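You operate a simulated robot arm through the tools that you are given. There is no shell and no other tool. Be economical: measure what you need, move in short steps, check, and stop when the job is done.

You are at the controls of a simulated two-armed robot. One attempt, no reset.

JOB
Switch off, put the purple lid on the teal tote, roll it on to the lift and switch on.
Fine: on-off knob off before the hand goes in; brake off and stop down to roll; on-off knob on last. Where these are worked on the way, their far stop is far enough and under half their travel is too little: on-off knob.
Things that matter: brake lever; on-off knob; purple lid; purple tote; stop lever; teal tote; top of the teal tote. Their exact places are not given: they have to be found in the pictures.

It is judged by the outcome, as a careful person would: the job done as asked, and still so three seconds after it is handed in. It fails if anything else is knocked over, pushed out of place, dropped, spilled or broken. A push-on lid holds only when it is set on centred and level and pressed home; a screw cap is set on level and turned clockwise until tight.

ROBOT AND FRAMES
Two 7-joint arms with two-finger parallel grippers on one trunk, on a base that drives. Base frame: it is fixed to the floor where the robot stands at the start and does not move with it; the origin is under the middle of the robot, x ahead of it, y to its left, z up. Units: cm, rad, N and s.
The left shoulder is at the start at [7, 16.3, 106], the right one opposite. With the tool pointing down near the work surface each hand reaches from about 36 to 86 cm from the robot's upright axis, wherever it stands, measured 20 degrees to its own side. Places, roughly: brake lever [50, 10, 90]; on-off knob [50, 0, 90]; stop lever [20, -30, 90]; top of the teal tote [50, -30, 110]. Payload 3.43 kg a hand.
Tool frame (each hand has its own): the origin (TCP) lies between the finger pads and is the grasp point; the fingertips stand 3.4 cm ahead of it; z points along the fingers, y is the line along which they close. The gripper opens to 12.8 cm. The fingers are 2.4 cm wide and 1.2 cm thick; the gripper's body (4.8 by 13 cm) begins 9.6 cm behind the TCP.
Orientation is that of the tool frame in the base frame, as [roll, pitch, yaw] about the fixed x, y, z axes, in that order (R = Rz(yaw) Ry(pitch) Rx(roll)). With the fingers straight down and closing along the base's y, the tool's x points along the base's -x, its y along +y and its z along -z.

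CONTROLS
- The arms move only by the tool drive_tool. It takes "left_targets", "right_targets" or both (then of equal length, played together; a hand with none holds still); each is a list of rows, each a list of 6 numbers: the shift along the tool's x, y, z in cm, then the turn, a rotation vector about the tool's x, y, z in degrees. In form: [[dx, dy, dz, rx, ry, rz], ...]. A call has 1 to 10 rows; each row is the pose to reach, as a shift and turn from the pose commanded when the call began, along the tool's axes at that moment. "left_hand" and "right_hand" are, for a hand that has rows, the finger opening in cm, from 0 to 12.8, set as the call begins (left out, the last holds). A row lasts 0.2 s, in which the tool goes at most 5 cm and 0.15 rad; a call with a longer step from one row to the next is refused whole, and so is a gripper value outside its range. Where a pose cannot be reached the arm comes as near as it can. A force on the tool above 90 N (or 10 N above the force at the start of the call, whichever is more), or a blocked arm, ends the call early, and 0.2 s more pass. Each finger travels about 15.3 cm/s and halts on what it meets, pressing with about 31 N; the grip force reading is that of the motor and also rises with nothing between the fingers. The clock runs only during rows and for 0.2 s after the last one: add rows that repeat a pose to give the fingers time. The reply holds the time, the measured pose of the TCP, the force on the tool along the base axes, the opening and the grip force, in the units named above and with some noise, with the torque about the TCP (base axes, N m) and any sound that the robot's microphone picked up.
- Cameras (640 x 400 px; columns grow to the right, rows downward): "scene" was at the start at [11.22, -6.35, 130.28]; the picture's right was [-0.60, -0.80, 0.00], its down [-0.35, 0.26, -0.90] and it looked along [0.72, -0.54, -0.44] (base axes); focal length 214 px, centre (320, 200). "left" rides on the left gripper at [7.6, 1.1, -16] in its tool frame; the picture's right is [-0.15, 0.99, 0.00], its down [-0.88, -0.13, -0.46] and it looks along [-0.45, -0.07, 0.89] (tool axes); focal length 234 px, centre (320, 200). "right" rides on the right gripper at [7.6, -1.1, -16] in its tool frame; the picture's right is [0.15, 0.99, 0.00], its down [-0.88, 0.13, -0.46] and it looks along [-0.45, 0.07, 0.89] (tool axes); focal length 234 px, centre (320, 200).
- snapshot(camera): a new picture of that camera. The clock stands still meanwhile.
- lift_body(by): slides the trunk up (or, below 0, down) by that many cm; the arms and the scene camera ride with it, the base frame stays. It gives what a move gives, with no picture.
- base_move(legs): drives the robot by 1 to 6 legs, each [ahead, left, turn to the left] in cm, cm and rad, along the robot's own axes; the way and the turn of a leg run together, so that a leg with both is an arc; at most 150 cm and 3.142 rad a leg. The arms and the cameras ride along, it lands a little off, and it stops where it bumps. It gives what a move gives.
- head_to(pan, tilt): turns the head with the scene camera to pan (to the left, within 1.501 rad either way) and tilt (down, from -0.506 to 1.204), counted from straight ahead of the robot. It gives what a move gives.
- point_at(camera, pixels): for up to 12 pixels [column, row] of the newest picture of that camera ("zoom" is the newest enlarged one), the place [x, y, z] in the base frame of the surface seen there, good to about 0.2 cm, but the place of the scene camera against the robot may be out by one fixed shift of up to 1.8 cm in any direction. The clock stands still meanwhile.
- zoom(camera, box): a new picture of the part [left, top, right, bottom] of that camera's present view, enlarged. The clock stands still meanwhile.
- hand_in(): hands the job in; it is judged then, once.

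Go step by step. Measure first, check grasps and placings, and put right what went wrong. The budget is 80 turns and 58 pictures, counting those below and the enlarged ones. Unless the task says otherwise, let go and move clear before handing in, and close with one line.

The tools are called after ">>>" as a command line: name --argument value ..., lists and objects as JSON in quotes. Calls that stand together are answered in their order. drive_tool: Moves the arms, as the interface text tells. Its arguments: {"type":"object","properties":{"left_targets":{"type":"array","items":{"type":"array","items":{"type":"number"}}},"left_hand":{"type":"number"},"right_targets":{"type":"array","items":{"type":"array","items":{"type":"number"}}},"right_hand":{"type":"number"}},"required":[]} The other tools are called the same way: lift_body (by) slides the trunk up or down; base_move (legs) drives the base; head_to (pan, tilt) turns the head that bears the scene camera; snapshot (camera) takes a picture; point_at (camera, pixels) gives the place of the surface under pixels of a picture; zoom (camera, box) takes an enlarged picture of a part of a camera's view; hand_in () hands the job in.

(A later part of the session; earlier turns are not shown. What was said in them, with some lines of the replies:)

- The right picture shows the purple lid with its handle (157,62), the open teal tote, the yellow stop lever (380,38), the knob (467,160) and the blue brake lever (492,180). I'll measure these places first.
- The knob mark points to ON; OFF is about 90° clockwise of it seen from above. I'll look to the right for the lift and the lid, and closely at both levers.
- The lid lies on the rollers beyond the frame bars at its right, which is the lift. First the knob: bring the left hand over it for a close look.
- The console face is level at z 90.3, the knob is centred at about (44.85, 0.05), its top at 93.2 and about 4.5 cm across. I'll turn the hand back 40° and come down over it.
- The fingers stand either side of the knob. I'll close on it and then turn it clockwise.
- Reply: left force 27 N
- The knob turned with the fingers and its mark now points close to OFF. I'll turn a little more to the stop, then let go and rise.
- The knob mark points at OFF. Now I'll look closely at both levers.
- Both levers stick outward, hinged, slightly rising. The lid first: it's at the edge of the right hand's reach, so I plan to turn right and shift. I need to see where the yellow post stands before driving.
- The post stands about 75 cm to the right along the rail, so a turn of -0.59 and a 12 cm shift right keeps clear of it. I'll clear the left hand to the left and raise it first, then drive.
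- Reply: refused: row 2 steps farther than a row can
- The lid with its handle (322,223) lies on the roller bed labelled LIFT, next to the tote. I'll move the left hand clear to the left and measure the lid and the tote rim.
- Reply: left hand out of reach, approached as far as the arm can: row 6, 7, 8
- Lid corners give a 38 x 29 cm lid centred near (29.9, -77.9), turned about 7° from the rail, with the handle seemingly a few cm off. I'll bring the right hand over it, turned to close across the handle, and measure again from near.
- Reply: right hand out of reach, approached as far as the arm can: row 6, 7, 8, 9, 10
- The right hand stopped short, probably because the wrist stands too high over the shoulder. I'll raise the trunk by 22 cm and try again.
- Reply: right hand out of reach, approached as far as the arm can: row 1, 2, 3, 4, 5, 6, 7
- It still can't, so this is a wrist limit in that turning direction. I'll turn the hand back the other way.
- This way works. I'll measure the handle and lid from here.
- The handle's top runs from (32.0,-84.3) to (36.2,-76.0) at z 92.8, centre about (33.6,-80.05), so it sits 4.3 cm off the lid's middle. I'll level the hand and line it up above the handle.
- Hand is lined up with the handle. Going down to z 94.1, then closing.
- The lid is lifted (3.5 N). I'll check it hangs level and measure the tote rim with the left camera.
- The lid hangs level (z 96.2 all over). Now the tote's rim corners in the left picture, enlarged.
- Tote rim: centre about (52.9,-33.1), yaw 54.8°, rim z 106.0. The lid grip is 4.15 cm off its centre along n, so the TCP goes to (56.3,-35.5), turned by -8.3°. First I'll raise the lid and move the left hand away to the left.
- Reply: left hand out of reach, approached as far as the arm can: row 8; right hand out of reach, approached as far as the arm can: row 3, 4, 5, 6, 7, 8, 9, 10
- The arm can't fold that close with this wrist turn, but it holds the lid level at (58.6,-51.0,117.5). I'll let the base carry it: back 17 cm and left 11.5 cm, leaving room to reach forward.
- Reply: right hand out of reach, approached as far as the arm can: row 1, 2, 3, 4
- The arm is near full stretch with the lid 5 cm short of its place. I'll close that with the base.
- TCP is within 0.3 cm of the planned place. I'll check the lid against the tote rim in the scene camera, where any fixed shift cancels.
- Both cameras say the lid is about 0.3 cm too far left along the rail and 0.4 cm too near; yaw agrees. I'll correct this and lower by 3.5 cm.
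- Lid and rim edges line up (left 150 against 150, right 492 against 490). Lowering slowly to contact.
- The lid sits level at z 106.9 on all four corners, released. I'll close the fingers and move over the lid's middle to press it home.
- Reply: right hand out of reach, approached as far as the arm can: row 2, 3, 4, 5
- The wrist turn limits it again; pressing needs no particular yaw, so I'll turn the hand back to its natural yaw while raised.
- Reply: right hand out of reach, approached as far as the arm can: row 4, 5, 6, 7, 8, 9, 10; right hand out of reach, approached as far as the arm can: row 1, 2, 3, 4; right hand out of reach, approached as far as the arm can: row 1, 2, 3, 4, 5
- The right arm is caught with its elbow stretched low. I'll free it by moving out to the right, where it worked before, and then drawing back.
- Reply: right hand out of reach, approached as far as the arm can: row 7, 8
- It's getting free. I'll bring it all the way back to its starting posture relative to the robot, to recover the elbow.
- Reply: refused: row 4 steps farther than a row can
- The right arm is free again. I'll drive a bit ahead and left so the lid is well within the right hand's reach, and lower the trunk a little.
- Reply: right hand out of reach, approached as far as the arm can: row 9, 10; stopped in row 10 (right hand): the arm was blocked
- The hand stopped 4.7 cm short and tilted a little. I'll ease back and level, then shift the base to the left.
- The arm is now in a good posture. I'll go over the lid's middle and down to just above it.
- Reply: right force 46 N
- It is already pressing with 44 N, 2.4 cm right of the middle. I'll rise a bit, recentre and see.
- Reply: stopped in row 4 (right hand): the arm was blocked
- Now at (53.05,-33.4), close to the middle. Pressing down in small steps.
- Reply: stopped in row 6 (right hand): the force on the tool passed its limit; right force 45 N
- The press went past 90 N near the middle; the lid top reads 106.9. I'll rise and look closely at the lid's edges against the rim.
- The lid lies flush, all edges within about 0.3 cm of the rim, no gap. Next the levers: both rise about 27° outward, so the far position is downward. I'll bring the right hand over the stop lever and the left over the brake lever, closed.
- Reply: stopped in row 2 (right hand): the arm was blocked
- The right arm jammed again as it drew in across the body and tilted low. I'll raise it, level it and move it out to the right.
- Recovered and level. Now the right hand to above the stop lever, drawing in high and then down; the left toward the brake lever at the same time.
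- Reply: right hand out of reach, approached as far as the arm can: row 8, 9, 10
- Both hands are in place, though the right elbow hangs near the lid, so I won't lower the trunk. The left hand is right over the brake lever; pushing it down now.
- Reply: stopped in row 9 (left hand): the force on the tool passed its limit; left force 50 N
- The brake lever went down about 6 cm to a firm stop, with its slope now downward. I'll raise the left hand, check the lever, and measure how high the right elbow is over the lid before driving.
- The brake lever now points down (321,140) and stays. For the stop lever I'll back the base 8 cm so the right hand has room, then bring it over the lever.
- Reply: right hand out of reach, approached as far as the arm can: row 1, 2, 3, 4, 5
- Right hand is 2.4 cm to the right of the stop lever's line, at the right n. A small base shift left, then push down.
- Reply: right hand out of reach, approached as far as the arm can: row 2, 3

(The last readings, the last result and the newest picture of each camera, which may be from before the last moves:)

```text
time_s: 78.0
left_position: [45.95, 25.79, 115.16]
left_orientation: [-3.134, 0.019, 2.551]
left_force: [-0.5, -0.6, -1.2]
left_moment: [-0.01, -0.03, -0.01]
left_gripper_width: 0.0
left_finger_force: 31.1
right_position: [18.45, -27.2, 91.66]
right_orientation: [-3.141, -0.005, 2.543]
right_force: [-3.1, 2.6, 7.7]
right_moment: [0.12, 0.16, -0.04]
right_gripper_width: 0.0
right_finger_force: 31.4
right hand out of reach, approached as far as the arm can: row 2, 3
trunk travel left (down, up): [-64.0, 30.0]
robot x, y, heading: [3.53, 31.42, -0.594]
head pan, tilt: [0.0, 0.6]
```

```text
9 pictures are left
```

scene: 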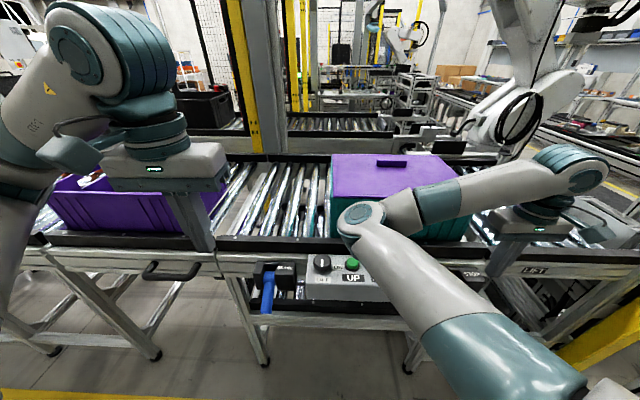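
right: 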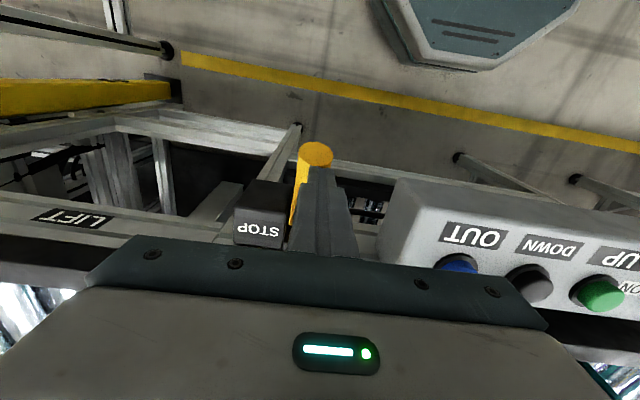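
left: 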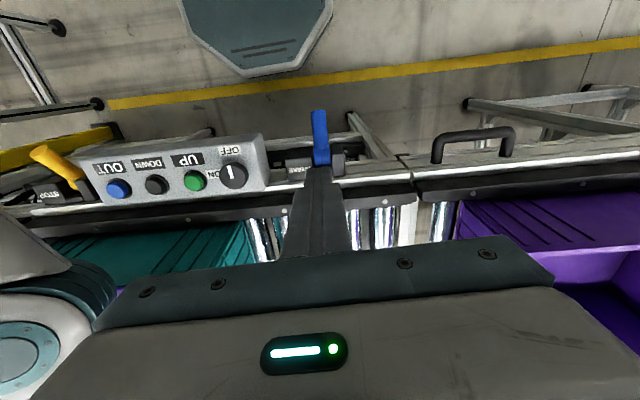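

The finger rests on the stop lever (8 N) but the arm can go no lower; I'll use the trunk to push it down in steps.

>>> lift_body --by -4

>>> lift_body --by -2

```text
time_s: 78.8
left_position: [45.9, 25.72, 111.08]
left_orientation: [-3.136, 0.016, 2.553]
left_force: [0.5, -0.3, -0.3]
left_moment: [0.02, 0.0, 0.0]
left_gripper_width: 0.01
left_finger_force: 31.1
right_position: [18.67, -27.24, 87.41]
right_orientation: [-3.141, -0.01, 2.544]
right_force: [-0.3, 0.5, 0.0]
right_moment: [-0.02, -0.02, -0.02]
right_gripper_width: 0.0
right_finger_force: 31.0
trunk travel left (down, up): [-60.0, 34.0]
robot x, y, heading: [3.2, 31.44, -0.592]
head pan, tilt: [0.0, 0.6]
```

```text
time_s: 79.5
left_position: [45.37, 25.96, 109.65]
left_orientation: [-3.136, 0.026, 2.551]
left_force: [0.4, -0.3, -0.7]
left_moment: [0.03, -0.03, -0.02]
left_gripper_width: 0.02
left_finger_force: 31.0
right_position: [18.66, -27.33, 87.13]
right_orientation: [-3.14, 0.027, 2.544]
right_force: [1.1, 0.0, -0.2]
right_moment: [0.0, 0.01, 0.03]
right_gripper_width: 0.01
right_finger_force: 31.6
trunk travel left (down, up): [-58.0, 36.0]
robot x, y, heading: [3.45, 31.44, -0.584]
head pan, tilt: [0.0, 0.6]
```

The last 2 cm met resistance without any tool force, so some other part of the right arm touches. I'll undo it and look.

>>> lift_body --by 2

>>> snapshot --camera "scene"

>>> point_at --camera "scene" --pixels '[[365, 215], [350, 225], [480, 195], [400, 210], [400, 270], [330, 262], [340, 275], [395, 165]]'

```text
time_s: 80.2
left_position: [45.81, 25.73, 110.9]
left_orientation: [-3.136, 0.017, 2.553]
left_force: [-1.2, 0.3, -1.1]
left_moment: [-0.03, 0.0, 0.0]
left_gripper_width: 0.0
left_finger_force: 31.3
right_position: [18.56, -27.25, 87.03]
right_orientation: [3.14, -0.009, 2.542]
right_force: [-0.5, 0.3, 0.4]
right_moment: [0.0, 0.02, -0.02]
right_gripper_width: 0.0
right_finger_force: 30.6
trunk travel left (down, up): [-60.0, 34.0]
robot x, y, heading: [3.33, 31.62, -0.594]
head pan, tilt: [0.0, 0.6]
```

```text
8 pictures are left
```

scene: 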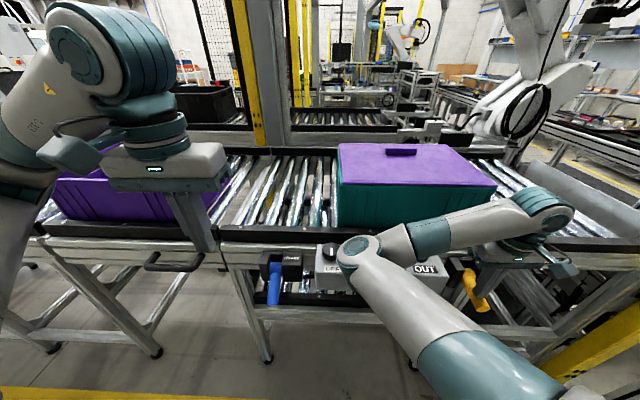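

```text
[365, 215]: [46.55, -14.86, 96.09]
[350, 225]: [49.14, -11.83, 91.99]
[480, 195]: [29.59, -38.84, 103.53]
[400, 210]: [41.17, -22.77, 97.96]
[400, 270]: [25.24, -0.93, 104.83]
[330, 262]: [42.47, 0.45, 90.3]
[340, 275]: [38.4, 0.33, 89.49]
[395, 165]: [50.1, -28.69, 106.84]
```

The right elbow hangs right over the console. The stop lever (478,295) seems to have gone down. I'll raise the trunk clear of the console and check the lever.

>>> lift_body --by 20

>>> zoom --camera "scene" --box '[240, 230, 540, 400]'

>>> point_at --camera "zoom" --pixels '[[190, 88], [60, 140], [100, 180], [440, 190], [470, 215], [490, 150]]'

```text
time_s: 82.3
left_position: [45.96, 25.51, 130.97]
left_orientation: [-3.136, 0.016, 2.552]
left_force: [-0.6, 0.1, -0.1]
left_moment: [0.01, -0.03, -0.01]
left_gripper_width: 0.03
left_finger_force: 31.0
right_position: [18.62, -27.24, 107.34]
right_orientation: [-3.141, -0.009, 2.543]
right_force: [0.0, 0.3, 0.4]
right_moment: [0.01, 0.02, 0.03]
right_gripper_width: 0.02
right_finger_force: 31.1
trunk travel left (down, up): [-80.0, 14.0]
robot x, y, heading: [3.45, 31.38, -0.588]
head pan, tilt: [0.0, 0.6]
```

```text
2.13 times, centred on (390, 315) of scene
```

zoom: 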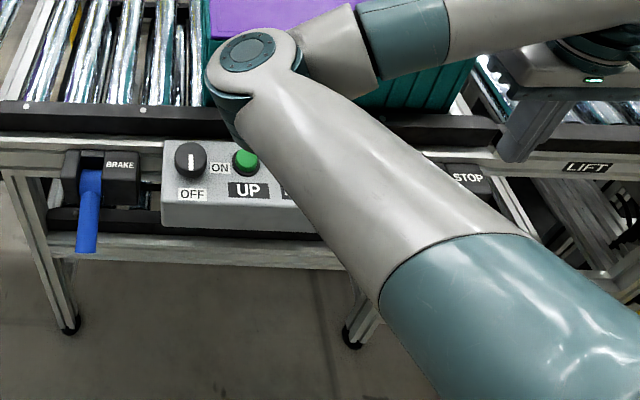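

```text
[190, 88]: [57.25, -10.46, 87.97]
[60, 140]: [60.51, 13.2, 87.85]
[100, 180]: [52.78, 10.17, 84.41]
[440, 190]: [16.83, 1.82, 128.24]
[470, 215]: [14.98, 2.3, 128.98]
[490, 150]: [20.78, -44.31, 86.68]
```

>>> snapshot --camera "right"

>>> point_at --camera "right" --pixels '[[318, 150], [318, 165], [316, 135], [325, 178], [270, 200], [290, 160]]'

```text
6 pictures are left
```

right: 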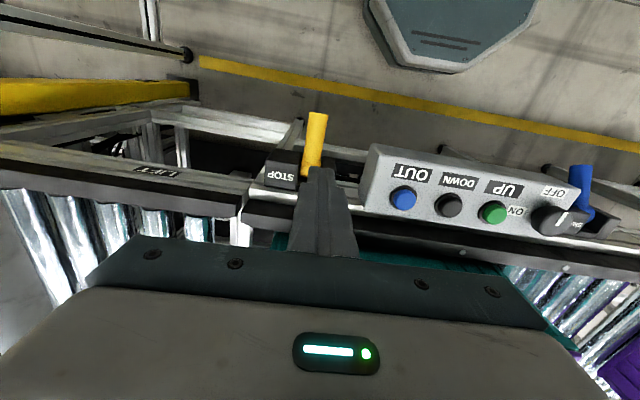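

```text
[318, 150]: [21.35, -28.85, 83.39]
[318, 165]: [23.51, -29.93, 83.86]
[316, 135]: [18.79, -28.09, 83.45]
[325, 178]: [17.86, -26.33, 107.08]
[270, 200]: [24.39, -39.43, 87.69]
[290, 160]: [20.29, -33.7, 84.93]
```

The stop lever's top now reads z 83.4 and level, so it's only half down. The left hand does levers well, so I'll park the right hand up and forward, drive right, and finish the stop with the left hand.

>>> drive_tool --right_targets '[[0, 0, -4, 0, 0, 0], [0, 0, -8, 0, 0, 0], [-2, 0, -12, 0, 0, 0], [-5, 0, -15, 0, 0, 0], [-8, 0, -18, 0, 0, 0], [-11, 0, -21, 0, 0, 0], [-14, 0, -24, 0, 0, 0], [-17, 0, -26, 0, 0, 0]]'

>>> base_move --legs '[[0, -50, 0]]'

```text
time_s: 84.1
left_position: [45.96, 25.52, 131.0]
left_orientation: [-3.136, 0.017, 2.552]
left_force: [0.1, -0.3, -0.2]
left_moment: [-0.04, -0.01, -0.01]
left_gripper_width: 0.0
left_finger_force: 31.1
right_position: [32.92, -36.97, 133.45]
right_orientation: [3.141, -0.008, 2.543]
right_force: [-0.3, 0.4, 0.3]
right_moment: [0.0, -0.03, 0.01]
right_gripper_width: 0.01
right_finger_force: 31.2
trunk travel left (down, up): [-80.0, 14.0]
robot x, y, heading: [3.15, 31.73, -0.593]
head pan, tilt: [0.0, 0.6]
```

```text
time_s: 87.1
left_position: [18.5, -15.51, 130.97]
left_orientation: [-3.134, 0.017, 2.55]
left_force: [0.6, -0.4, -0.1]
left_moment: [0.0, -0.03, -0.03]
left_gripper_width: 0.0
left_finger_force: 31.1
right_position: [5.28, -77.91, 133.53]
right_orientation: [-3.138, -0.009, 2.541]
right_force: [-0.1, 1.1, -0.5]
right_moment: [-0.02, 0.02, 0.0]
right_gripper_width: 0.0
right_finger_force: 30.4
trunk travel left (down, up): [-80.0, 14.0]
robot x, y, heading: [-24.31, -9.69, -0.588]
head pan, tilt: [0.0, 0.6]
```

>>> lift_body --by -14

>>> drive_tool --left_targets '[[-1.5, -2.3, 2, 0, 0, 0], [-3, -4.6, 5, 0, 0, 0], [-4.5, -6.9, 8, 0, 0, 0], [-6.2, -9.3, 11, 0, 0, 0], [-6.2, -9.3, 15, 0, 0, 0], [-6.2, -9.3, 18, 0, 0, 0], [-6.2, -9.3, 20, 0, 0, 0]]'

```text
time_s: 88.7
left_position: [18.36, -15.58, 117.05]
left_orientation: [-3.136, 0.016, 2.549]
left_force: [0.6, -0.5, -0.5]
left_moment: [0.05, 0.01, 0.0]
left_gripper_width: 0.0
left_finger_force: 30.5
right_position: [5.19, -77.97, 119.48]
right_orientation: [-3.141, -0.011, 2.54]
right_force: [0.4, -0.1, 1.0]
right_moment: [0.01, 0.03, -0.04]
right_gripper_width: 0.0
right_finger_force: 31.0
trunk travel left (down, up): [-66.0, 28.0]
robot x, y, heading: [-24.26, -9.43, -0.591]
head pan, tilt: [0.0, 0.6]
```

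```text
time_s: 90.3
left_position: [18.69, -27.05, 97.12]
left_orientation: [-3.136, 0.017, 2.547]
left_force: [0.4, 0.8, 0.5]
left_moment: [0.03, 0.01, -0.02]
left_gripper_width: 0.0
left_finger_force: 30.8
right_position: [5.11, -78.0, 119.42]
right_orientation: [-3.141, -0.009, 2.539]
right_force: [-1.2, -0.7, -0.6]
right_moment: [0.01, 0.01, -0.02]
right_gripper_width: 0.0
right_finger_force: 30.9
trunk travel left (down, up): [-66.0, 28.0]
robot x, y, heading: [-24.57, -9.56, -0.591]
head pan, tilt: [0.0, 0.6]
```

The left hand is right over the stop lever; pushing it fully down.

>>> drive_tool --left_targets '[[0, 0, 4, 0, 0, 0], [0, 0, 8, 0, 0, 0], [0, 0, 10, 0, 0, 0], [0, 0, 11.5, 0, 0, 0], [0, 0, 13, 0, 0, 0], [0, 0, 14.5, 0, 0, 0], [0, 0, 16, 0, 0, 0], [0, 0, 17.5, 0, 0, 0], [0, 0, 19, 0, 0, 0]]'

>>> drive_tool --left_targets '[[0, 0, -4, 0, 0, 0], [0, 0, -8.5, 0, 0, 0], [0, 0, -13, 0, 0, 0], [0, 0, -17.5, 0, 0, 0], [0, 0, -22, 0, 0, 0], [0, 0, -26.5, 0, 0, 0], [0, 0, -31, 0, 0, 0]]'

>>> snapshot --camera "left"

```text
time_s: 91.7
left_position: [18.79, -27.04, 84.75]
left_orientation: [-3.125, 0.038, 2.546]
left_force: [-21.9, 34.2, 66.7]
left_moment: [0.11, 0.48, -0.2]
left_gripper_width: 0.0
left_finger_force: 30.7
right_position: [5.03, -77.58, 119.65]
right_orientation: [-3.141, -0.005, 2.544]
right_force: [0.2, -0.2, -0.7]
right_moment: [0.04, 0.08, 0.04]
right_gripper_width: 0.0
right_finger_force: 31.2
trunk travel left (down, up): [-66.0, 28.0]
robot x, y, heading: [-24.56, -9.63, -0.59]
head pan, tilt: [0.0, 0.6]
stopped in row 6 (left hand): the force on the tool passed its limit (the readings are from after the stop); the commanded pose is now the measured one
```

```text
time_s: 93.3
left_position: [18.56, -26.41, 115.03]
left_orientation: [-3.13, 0.037, 2.55]
left_force: [-0.2, -0.2, -0.2]
left_moment: [-0.04, -0.01, 0.0]
left_gripper_width: 0.0
left_finger_force: 30.7
right_position: [5.05, -77.91, 119.42]
right_orientation: [-3.141, -0.007, 2.542]
right_force: [-0.5, -0.3, 0.3]
right_moment: [-0.02, -0.02, 0.0]
right_gripper_width: 0.0
right_finger_force: 31.3
trunk travel left (down, up): [-66.0, 28.0]
robot x, y, heading: [-24.41, -9.72, -0.595]
head pan, tilt: [0.0, 0.6]
```

```text
5 pictures are left
```

left: 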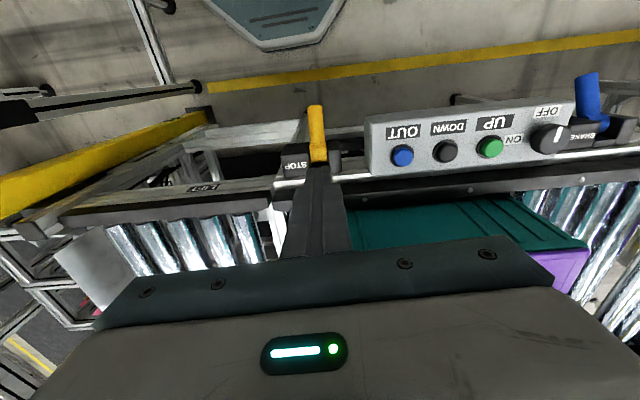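

The stop lever is fully down at the same depth as the brake. Now to roll: raise the trunk a bit, drive to the left end of the tote and ahead, to push with the left hand on its end face.

>>> lift_body --by 8

>>> base_move --legs '[[0, 36, 0], [8, 0, 0]]'

```text
time_s: 94.5
left_position: [18.79, -26.61, 122.88]
left_orientation: [-3.129, 0.038, 2.552]
left_force: [-0.7, 0.1, -0.3]
left_moment: [0.02, -0.01, 0.02]
left_gripper_width: 0.0
left_finger_force: 31.0
right_position: [5.27, -77.95, 127.42]
right_orientation: [3.14, -0.008, 2.541]
right_force: [0.1, -0.5, -0.4]
right_moment: [-0.01, 0.03, 0.0]
right_gripper_width: 0.02
right_finger_force: 30.5
trunk travel left (down, up): [-74.0, 20.0]
robot x, y, heading: [-24.18, -9.42, -0.591]
head pan, tilt: [0.0, 0.6]
```

```text
time_s: 97.5
left_position: [44.95, -1.13, 122.98]
left_orientation: [-3.129, 0.037, 2.55]
left_force: [0.3, -0.2, 0.1]
left_moment: [0.03, -0.02, 0.01]
left_gripper_width: 0.0
left_finger_force: 30.9
right_position: [31.59, -52.48, 127.6]
right_orientation: [3.141, -0.005, 2.54]
right_force: [-0.5, 0.1, 0.0]
right_moment: [-0.01, -0.02, 0.03]
right_gripper_width: 0.0
right_finger_force: 31.1
trunk travel left (down, up): [-74.0, 20.0]
robot x, y, heading: [2.35, 15.75, -0.592]
head pan, tilt: [0.0, 0.6]
```

>>> drive_tool --left_targets '[[-3, 0.5, 0, -0.3, 1, 0], [-7, 1, 0, -0.7, 2.1, 0], [-11, 1.5, 0, -0.7, 2.1, 0], [-15, 2, 0, -0.7, 2.1, 0], [-19, 2.5, 2, -0.7, 2.1, 0], [-22.5, 3, 5, -0.7, 2.1, 0], [-24.6, 3.2, 9, -0.7, 2.1, 0], [-24.6, 3.2, 13.5, -0.7, 2.1, 0], [-24.6, 3.2, 18, -0.7, 2.1, 0], [-24.6, 3.2, 22, -0.7, 2.1, 0]]'

```text
time_s: 99.7
left_position: [68.06, -13.0, 101.73]
left_orientation: [-3.141, 0.0, 2.551]
left_force: [0.0, -0.4, -0.1]
left_moment: [0.0, 0.01, 0.01]
left_gripper_width: 0.0
left_finger_force: 31.5
right_position: [31.73, -52.58, 127.47]
right_orientation: [-3.14, -0.007, 2.539]
right_force: [0.9, 0.1, 0.6]
right_moment: [-0.01, 0.03, -0.02]
right_gripper_width: 0.01
right_finger_force: 30.8
trunk travel left (down, up): [-74.0, 20.0]
robot x, y, heading: [2.08, 16.15, -0.593]
head pan, tilt: [0.0, 0.6]
```

The left hand stands 4 cm to the left of the tote's end face, at its middle. I'll push gently along the rail and watch the force.

>>> drive_tool --left_targets '[[0, -2, 0, 0, 0, 0], [0, -3.5, 0, 0, 0, 0], [0, -4.5, 0, 0, 0, 0], [0, -5.5, 0, 0, 0, 0], [0, -7, 0, 0, 0, 0], [0, -8.5, 0, 0, 0, 0], [0, -10, 0, 0, 0, 0], [0, -11.5, 0, 0, 0, 0], [0, -13, 0, 0, 0, 0]]'

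>>> snapshot --camera "scene"

>>> point_at --camera "scene" --pixels '[[340, 190], [400, 230], [360, 240], [480, 235], [470, 200], [330, 230]]'

```text
time_s: 101.7
left_position: [60.76, -24.05, 101.92]
left_orientation: [3.141, -0.001, 2.55]
left_force: [-0.1, 0.9, -0.3]
left_moment: [0.03, 0.03, -0.02]
left_gripper_width: 0.02
left_finger_force: 31.0
right_position: [31.54, -52.72, 127.5]
right_orientation: [3.141, -0.005, 2.54]
right_force: [-0.5, -0.5, -0.1]
right_moment: [0.0, 0.0, -0.01]
right_gripper_width: 0.0
right_finger_force: 30.6
trunk travel left (down, up): [-74.0, 20.0]
robot x, y, heading: [2.33, 15.51, -0.595]
head pan, tilt: [0.0, 0.6]
```

```text
4 pictures are left
```

scene: 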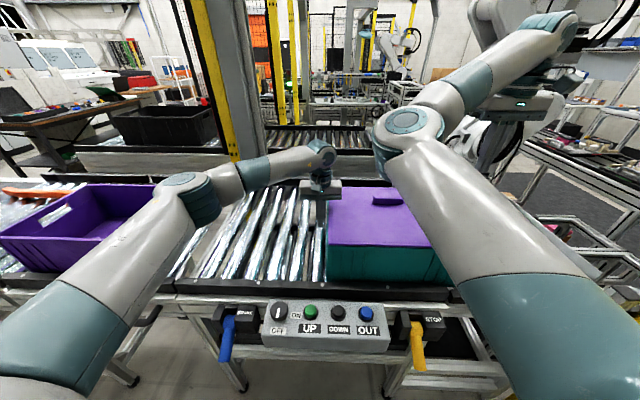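

```text
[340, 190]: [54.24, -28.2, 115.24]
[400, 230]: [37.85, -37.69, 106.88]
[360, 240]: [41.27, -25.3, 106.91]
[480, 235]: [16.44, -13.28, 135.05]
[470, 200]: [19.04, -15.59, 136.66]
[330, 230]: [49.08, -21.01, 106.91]
```

The tote rolls freely with the lid on. I'll push on with the base, in short legs.

>>> base_move --legs '[[0, -8, 0], [0, -8, 0], [0, -8, 0]]'

```text
time_s: 104.0
left_position: [47.58, -43.5, 101.97]
left_orientation: [-3.139, 0.0, 2.553]
left_force: [-0.3, 0.5, 0.4]
left_moment: [-0.01, -0.01, 0.0]
left_gripper_width: 0.0
left_finger_force: 31.0
right_position: [18.59, -72.38, 127.57]
right_orientation: [-3.139, -0.008, 2.541]
right_force: [-0.3, 0.4, -0.2]
right_moment: [-0.02, 0.01, -0.01]
right_gripper_width: 0.01
right_finger_force: 31.4
trunk travel left (down, up): [-74.0, 20.0]
robot x, y, heading: [-11.2, -4.21, -0.589]
head pan, tilt: [0.0, 0.6]
```

>>> drive_tool --left_targets '[[0, -1.5, 0, 0, 0, 0], [0, -3, 0, 0, 0, 0], [0, -4.5, 0, 0, 0, 0], [0, -6, 0, 0, 0, 0], [0, -7.5, 0, 0, 0, 0], [0, -9, 0, 0, 0, 0]]'

>>> snapshot --camera "left"

>>> point_at --camera "left" --pixels '[[60, 200], [120, 190], [200, 180], [260, 175], [290, 190], [270, 150], [100, 140]]'

```text
time_s: 105.4
left_position: [42.42, -51.11, 101.8]
left_orientation: [-3.141, 0.001, 2.552]
left_force: [0.3, -0.4, 0.2]
left_moment: [-0.01, -0.02, 0.0]
left_gripper_width: 0.0
left_finger_force: 30.4
right_position: [18.42, -72.56, 127.54]
right_orientation: [3.141, -0.007, 2.541]
right_force: [-0.3, -0.9, 0.8]
right_moment: [0.03, 0.0, 0.01]
right_gripper_width: 0.01
right_finger_force: 31.6
trunk travel left (down, up): [-74.0, 20.0]
robot x, y, heading: [-10.97, -4.29, -0.592]
head pan, tilt: [0.0, 0.6]
```

```text
3 pictures are left
```

left: 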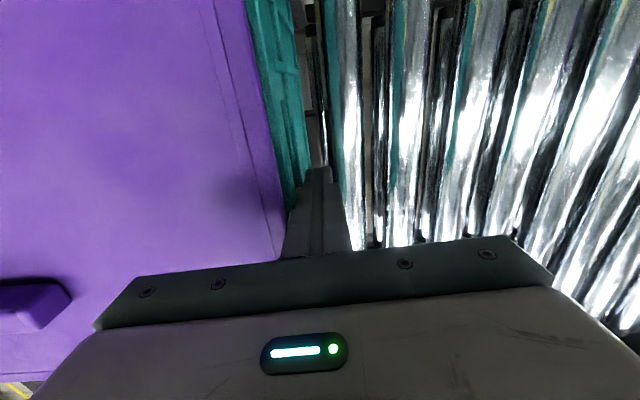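

```text
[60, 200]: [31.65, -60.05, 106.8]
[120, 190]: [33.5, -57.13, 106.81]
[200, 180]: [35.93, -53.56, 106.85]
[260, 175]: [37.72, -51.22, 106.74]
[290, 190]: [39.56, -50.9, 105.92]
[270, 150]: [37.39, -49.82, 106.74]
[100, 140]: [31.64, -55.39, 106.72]
```

Still in contact and rolling freely: end face at u about -18.8. Lid edges earlier put the lift's rollers from about -27 to -69, so it needs about 10 cm more.

>>> base_move --legs '[[0, -5.5, 0]]'

>>> drive_tool --left_targets '[[0, -0.7, 0, 0, 0, 0], [0, -1.4, 0, 0, 0, 0], [0, -2.1, 0, 0, 0, 0], [0, -2.8, 0, 0, 0, 0], [0, -3.5, 0, 0, 0, 0], [0, -4, 0, 0, 0, 0]]'

>>> head_to --pan -0.35 --tilt 0.75

>>> snapshot --camera "scene"

```text
time_s: 106.4
left_position: [39.82, -55.13, 101.69]
left_orientation: [-3.138, 0.001, 2.555]
left_force: [0.5, 0.4, -0.2]
left_moment: [-0.03, 0.05, 0.01]
left_gripper_width: 0.01
left_finger_force: 31.7
right_position: [15.92, -76.58, 127.7]
right_orientation: [-3.139, -0.005, 2.545]
right_force: [0.5, 0.6, 0.3]
right_moment: [-0.06, 0.01, -0.01]
right_gripper_width: 0.0
right_finger_force: 31.3
trunk travel left (down, up): [-74.0, 20.0]
robot x, y, heading: [-14.15, -8.33, -0.589]
head pan, tilt: [0.0, 0.6]
```

```text
time_s: 107.8
left_position: [37.42, -58.65, 101.67]
left_orientation: [-3.139, 0.001, 2.557]
left_force: [2.3, 3.7, 1.3]
left_moment: [-0.08, 0.08, -0.05]
left_gripper_width: 0.0
left_finger_force: 31.3
right_position: [15.7, -76.65, 127.48]
right_orientation: [-3.139, -0.009, 2.546]
right_force: [-0.6, 0.7, -0.2]
right_moment: [0.02, -0.02, -0.04]
right_gripper_width: 0.0
right_finger_force: 30.9
trunk travel left (down, up): [-74.0, 20.0]
robot x, y, heading: [-13.9, -8.41, -0.59]
head pan, tilt: [0.0, 0.6]
```

```text
time_s: 108.6
left_position: [37.51, -58.71, 101.72]
left_orientation: [-3.139, 0.0, 2.555]
left_force: [0.6, 1.8, 1.2]
left_moment: [-0.06, 0.01, -0.07]
left_gripper_width: 0.0
left_finger_force: 30.9
right_position: [15.72, -76.78, 127.41]
right_orientation: [-3.14, -0.008, 2.544]
right_force: [-0.1, -0.7, -0.2]
right_moment: [0.04, -0.05, 0.02]
right_gripper_width: 0.0
right_finger_force: 31.5
trunk travel left (down, up): [-74.0, 20.0]
robot x, y, heading: [-13.6, -8.44, -0.587]
head pan, tilt: [-0.351, 0.75]
```

```text
2 pictures are left
```

scene: 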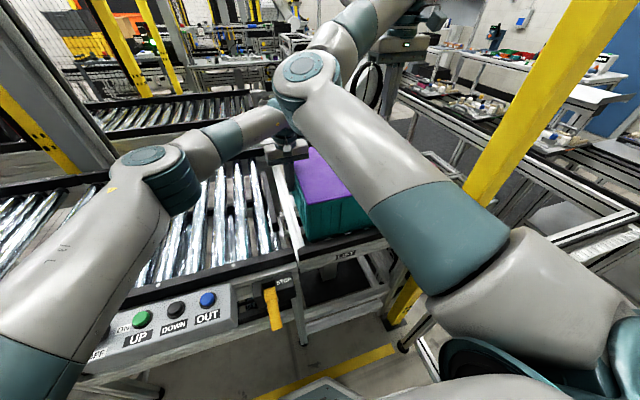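

The tote's left edge (302,240) is now past the white bar on to the lift bed, and the force has begun to rise. I'll push a little more to find the end stop.

>>> drive_tool --left_targets '[[0, -0.5, 0, 0, 0, 0], [0, -1, 0, 0, 0, 0], [0, -1.5, 0, 0, 0, 0], [0, -2, 0, 0, 0, 0], [0, -2, 0, 0, 0, 0]]'

>>> point_at --camera "scene" --pixels '[[300, 185], [285, 200], [297, 235], [310, 240], [275, 170], [320, 200], [350, 220], [308, 262]]'

```text
time_s: 109.8
left_position: [36.53, -59.85, 101.77]
left_orientation: [3.141, 0.0, 2.56]
left_force: [7.5, 22.5, -0.9]
left_moment: [-0.64, 0.18, -0.35]
left_gripper_width: 0.0
left_finger_force: 30.6
right_position: [15.94, -76.29, 127.62]
right_orientation: [-3.138, -0.008, 2.547]
right_force: [-0.2, 0.6, 0.2]
right_moment: [-0.02, -0.04, 0.0]
right_gripper_width: 0.0
right_finger_force: 30.8
trunk travel left (down, up): [-74.0, 20.0]
robot x, y, heading: [-14.39, -8.68, -0.587]
head pan, tilt: [-0.351, 0.75]
```

```text
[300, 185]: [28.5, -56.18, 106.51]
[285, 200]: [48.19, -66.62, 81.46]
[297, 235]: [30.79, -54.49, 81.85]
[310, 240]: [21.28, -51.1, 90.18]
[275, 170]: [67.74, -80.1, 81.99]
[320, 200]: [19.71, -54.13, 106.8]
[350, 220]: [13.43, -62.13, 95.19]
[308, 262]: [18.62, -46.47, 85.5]
```

24 N of reaction: the tote is against the lift's end stop, its left face (u ≈ -29) past the white bar (u -26.8). I'll back the left hand off, raise it, and drive left to the knob.

>>> drive_tool --left_targets '[[0, 2, 0, 0, 0, 0], [0, 4.5, 0, 0, 0, 0], [0, 6, -3, 0, 0, 0], [0, 6, -7.5, 0, 0, 0], [0, 6, -12, 0, 0, 0], [0, 6, -16.5, 0, 0, 0], [0, 7, -21, 0, 0, 0], [4, 9, -22, 0, 0, 0], [8, 11, -22, 0, 0, 0], [12, 13, -22, 0, 0, 0]]'

>>> base_move --legs '[[0, 22, 0]]'

```text
time_s: 112.0
left_position: [33.45, -42.87, 123.79]
left_orientation: [-3.14, 0.002, 2.555]
left_force: [-0.8, -0.5, -0.3]
left_moment: [-0.04, 0.02, 0.02]
left_gripper_width: 0.0
left_finger_force: 31.1
right_position: [15.57, -76.81, 127.58]
right_orientation: [-3.139, -0.006, 2.545]
right_force: [-0.3, 0.3, 0.5]
right_moment: [0.0, 0.02, -0.01]
right_gripper_width: 0.0
right_finger_force: 31.0
trunk travel left (down, up): [-74.0, 20.0]
robot x, y, heading: [-13.81, -8.33, -0.589]
head pan, tilt: [-0.351, 0.75]
```

```text
time_s: 113.7
left_position: [45.54, -24.96, 123.72]
left_orientation: [3.14, 0.001, 2.556]
left_force: [0.0, 0.4, 0.4]
left_moment: [-0.01, -0.03, -0.02]
left_gripper_width: 0.01
left_finger_force: 31.0
right_position: [27.64, -58.92, 127.39]
right_orientation: [-3.141, -0.007, 2.546]
right_force: [0.9, 0.1, -0.5]
right_moment: [0.01, -0.01, -0.01]
right_gripper_width: 0.01
right_finger_force: 30.8
trunk travel left (down, up): [-74.0, 20.0]
robot x, y, heading: [-1.99, 9.24, -0.585]
head pan, tilt: [-0.351, 0.75]
```

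>>> drive_tool --left_targets '[[1.4, 2.1, 0, 0, 0, 5.7], [2.8, 4.1, 0, 0, 0, 11.4], [4.3, 6.2, 0, 0, 0, 17.1], [5.7, 8.2, 1, 0, 0, 22.8], [7.1, 10.3, 2, 0, 0, 28.5], [8.5, 12.4, 4, 0, 0, 34.2], [9.9, 14.4, 6, 0, 0, 40], [11.4, 16.5, 8, 0, 0, 46], [12.8, 18.5, 10, 0, 0, 52], [14.2, 20.6, 13, 0, 0, 57]]' --left_hand 7.5

```text
time_s: 115.9
left_position: [45.28, 0.2, 110.63]
left_orientation: [-3.139, 0.001, 1.558]
left_force: [0.8, 0.3, 0.1]
left_moment: [-0.06, -0.03, -0.03]
left_gripper_width: 7.51
left_finger_force: 0.2
right_position: [27.9, -58.5, 127.66]
right_orientation: [-3.14, -0.008, 2.547]
right_force: [0.4, 0.3, 0.5]
right_moment: [0.0, -0.02, -0.01]
right_gripper_width: 0.0
right_finger_force: 30.7
trunk travel left (down, up): [-74.0, 20.0]
robot x, y, heading: [-1.96, 9.74, -0.59]
head pan, tilt: [-0.351, 0.75]
```

The hand is over the knob with the needed turning room. Going down and gripping.

>>> drive_tool --left_targets '[[-0.1, -0.1, 4, 0, 0, 0], [-0.15, -0.1, 8, 0, 0, 0], [-0.15, -0.1, 12, 0, 0, 0], [-0.15, -0.1, 14.5, 0, 0, 0], [-0.15, -0.1, 15.9, 0, 0, 0], [-0.15, -0.1, 15.9, 0, 0, 0]]'

>>> drive_tool --left_targets '[[0, 0, 0, 0, 0, 0], [0, 0, 0, 0, 0, 0], [0, 0, 0, 0, 0, 0]]' --left_hand 3

```text
time_s: 117.3
left_position: [45.1, -0.16, 94.71]
left_orientation: [3.14, 0.002, 1.56]
left_force: [-0.1, 0.6, -0.3]
left_moment: [0.03, 0.03, -0.01]
left_gripper_width: 7.49
left_finger_force: 0.1
right_position: [27.77, -58.76, 127.39]
right_orientation: [3.142, -0.008, 2.545]
right_force: [-0.9, -0.2, 0.0]
right_moment: [-0.01, 0.0, -0.01]
right_gripper_width: 0.01
right_finger_force: 31.0
trunk travel left (down, up): [-74.0, 20.0]
robot x, y, heading: [-1.99, 9.5, -0.584]
head pan, tilt: [-0.351, 0.75]
```

```text
time_s: 118.1
left_position: [45.02, -0.03, 94.6]
left_orientation: [-3.141, 0.0, 1.56]
left_force: [0.1, 0.6, -4.4]
left_moment: [-0.13, -0.84, 0.03]
left_gripper_width: 4.75
left_finger_force: 45.2
right_position: [27.74, -58.78, 127.53]
right_orientation: [-3.14, -0.007, 2.544]
right_force: [-0.9, -0.3, 0.1]
right_moment: [0.01, 0.0, -0.01]
right_gripper_width: 0.01
right_finger_force: 31.1
trunk travel left (down, up): [-74.0, 20.0]
robot x, y, heading: [-2.03, 9.9, -0.591]
head pan, tilt: [-0.351, 0.75]
```

Gripped (4.75 cm). Both hands are clear of the lift, so I'll turn the knob counter-clockwise to ON, to its stop.

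>>> drive_tool --left_targets '[[0, 0, 0, 0, 0, -8.5], [0, 0, 0, 0, 0, -17], [0, 0, 0, 0, 0, -25.5], [0, 0, 0, 0, 0, -34], [0, 0, 0, 0, 0, -42.5], [0, 0, 0, 0, 0, -51], [0, 0, 0, 0, 0, -59.5], [0, 0, 0, 0, 0, -68], [0, 0, 0, 0, 0, -76.5], [0, 0, 0, 0, 0, -85]]'

>>> drive_tool --left_targets '[[0, 0, 0, 0, 0, -5], [0, 0, 0, 0, 0, -10], [0, 0, 0, 0, 0, -15], [0, 0, 0, 0, 0, -15]]'

>>> drive_tool --left_targets '[[0, 0, 0, 0, 0, 0], [0, 0, 0, 0, 0, 0], [0, 0, -3, 0, 0, 0], [0, 0, -7, 0, 0, 0], [0, 0, -12, 0, 0, 0], [0, 0, -17, 0, 0, 0], [0, 0, -21, 0, 0, 0]]' --left_hand 7.5

>>> snapshot --camera "left"

```text
time_s: 120.3
left_position: [45.16, 0.04, 94.67]
left_orientation: [-3.139, -0.002, 3.046]
left_force: [-1.5, 2.7, -12.8]
left_moment: [0.4, 1.13, -0.03]
left_gripper_width: 4.75
left_finger_force: 44.8
right_position: [27.87, -58.78, 127.51]
right_orientation: [-3.139, -0.008, 2.546]
right_force: [0.0, -0.1, -0.3]
right_moment: [0.03, 0.0, -0.03]
right_gripper_width: 0.0
right_finger_force: 31.1
trunk travel left (down, up): [-74.0, 20.0]
robot x, y, heading: [-2.03, 9.65, -0.59]
head pan, tilt: [-0.351, 0.75]
```

```text
time_s: 121.3
left_position: [45.18, 0.07, 94.76]
left_orientation: [-3.14, 0.002, -2.975]
left_force: [2.8, 3.8, -4.3]
left_moment: [0.95, -0.47, -0.6]
left_gripper_width: 4.76
left_finger_force: 44.6
right_position: [27.89, -58.66, 127.5]
right_orientation: [-3.141, -0.01, 2.544]
right_force: [-0.6, 1.2, -0.2]
right_moment: [-0.02, 0.0, 0.03]
right_gripper_width: 0.0
right_finger_force: 31.1
trunk travel left (down, up): [-74.0, 20.0]
robot x, y, heading: [-1.84, 9.76, -0.588]
head pan, tilt: [-0.351, 0.75]
```

```text
time_s: 122.9
left_position: [45.04, 0.08, 115.84]
left_orientation: [3.141, 0.0, -2.978]
left_force: [0.0, 0.8, 0.5]
left_moment: [-0.02, -0.03, 0.0]
left_gripper_width: 7.51
left_finger_force: 0.0
right_position: [27.71, -58.75, 127.54]
right_orientation: [3.141, -0.008, 2.544]
right_force: [-0.4, -0.6, -0.5]
right_moment: [0.01, -0.02, 0.0]
right_gripper_width: 0.01
right_finger_force: 30.7
trunk travel left (down, up): [-74.0, 20.0]
robot x, y, heading: [-2.44, 9.47, -0.589]
head pan, tilt: [-0.351, 0.75]
```

```text
1 pictures are left
```

left: 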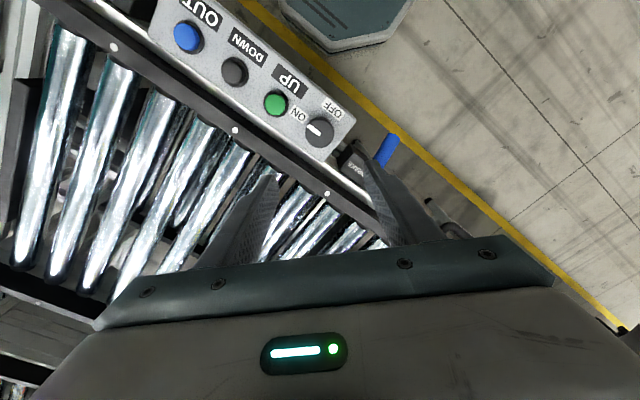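

The knob's mark (317,129) points at ON, turned to its stop. I'll back the robot 9 cm away so both hands are clear, and take a last look at the lift.

>>> base_move --legs '[[-9, 0, 0]]'

>>> snapshot --camera "right"

>>> point_at --camera "right" --pixels '[[100, 200], [200, 200], [230, 120], [60, 150], [300, 200], [320, 100], [270, 130], [150, 130]]'

```text
time_s: 124.0
left_position: [37.55, 5.09, 115.64]
left_orientation: [3.142, -0.002, -2.974]
left_force: [-0.4, -0.5, -0.4]
left_moment: [-0.01, 0.03, -0.02]
left_gripper_width: 7.5
left_finger_force: 0.1
right_position: [20.3, -53.65, 127.48]
right_orientation: [3.141, -0.009, 2.547]
right_force: [0.1, -1.1, -0.2]
right_moment: [0.01, -0.01, -0.03]
right_gripper_width: 0.0
right_finger_force: 31.4
trunk travel left (down, up): [-74.0, 20.0]
robot x, y, heading: [-9.56, 14.32, -0.584]
head pan, tilt: [-0.351, 0.75]
```

```text
0 pictures are left
```

right: 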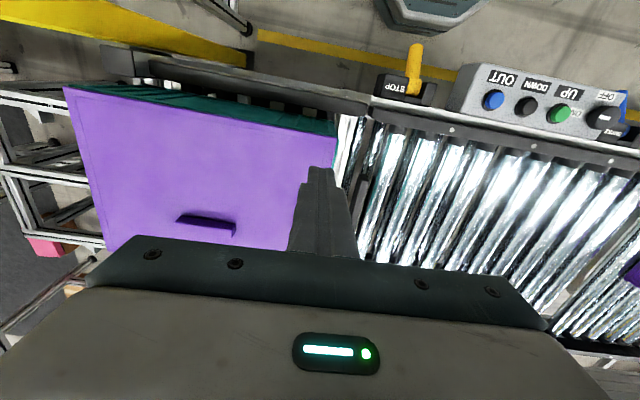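

```text
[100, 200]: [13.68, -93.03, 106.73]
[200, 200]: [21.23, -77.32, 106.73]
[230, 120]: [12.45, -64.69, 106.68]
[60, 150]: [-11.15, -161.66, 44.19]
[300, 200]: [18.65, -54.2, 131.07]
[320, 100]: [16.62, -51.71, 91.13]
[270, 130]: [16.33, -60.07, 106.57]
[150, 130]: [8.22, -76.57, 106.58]
```

The lid lies level (z 106.6 to 106.7) on the tote, the tote stands on the lift bed against its end, the knob is ON and both hands are clear. I'm handing in now.

>>> hand_in

```text
The job is handed in.
```

I turned the knob off, put the purple lid on the teal tote and pressed it down, put both levers down (taking brake down as off), rolled the tote onto the lift against its end stop, and turned the knob on last. I heard no click when the lid went home; I judged it seated because it lies level and flush on the rim. While I worked the stop lever, the right elbow briefly came down over the console, most likely touching it. The knob still read off afterwards.
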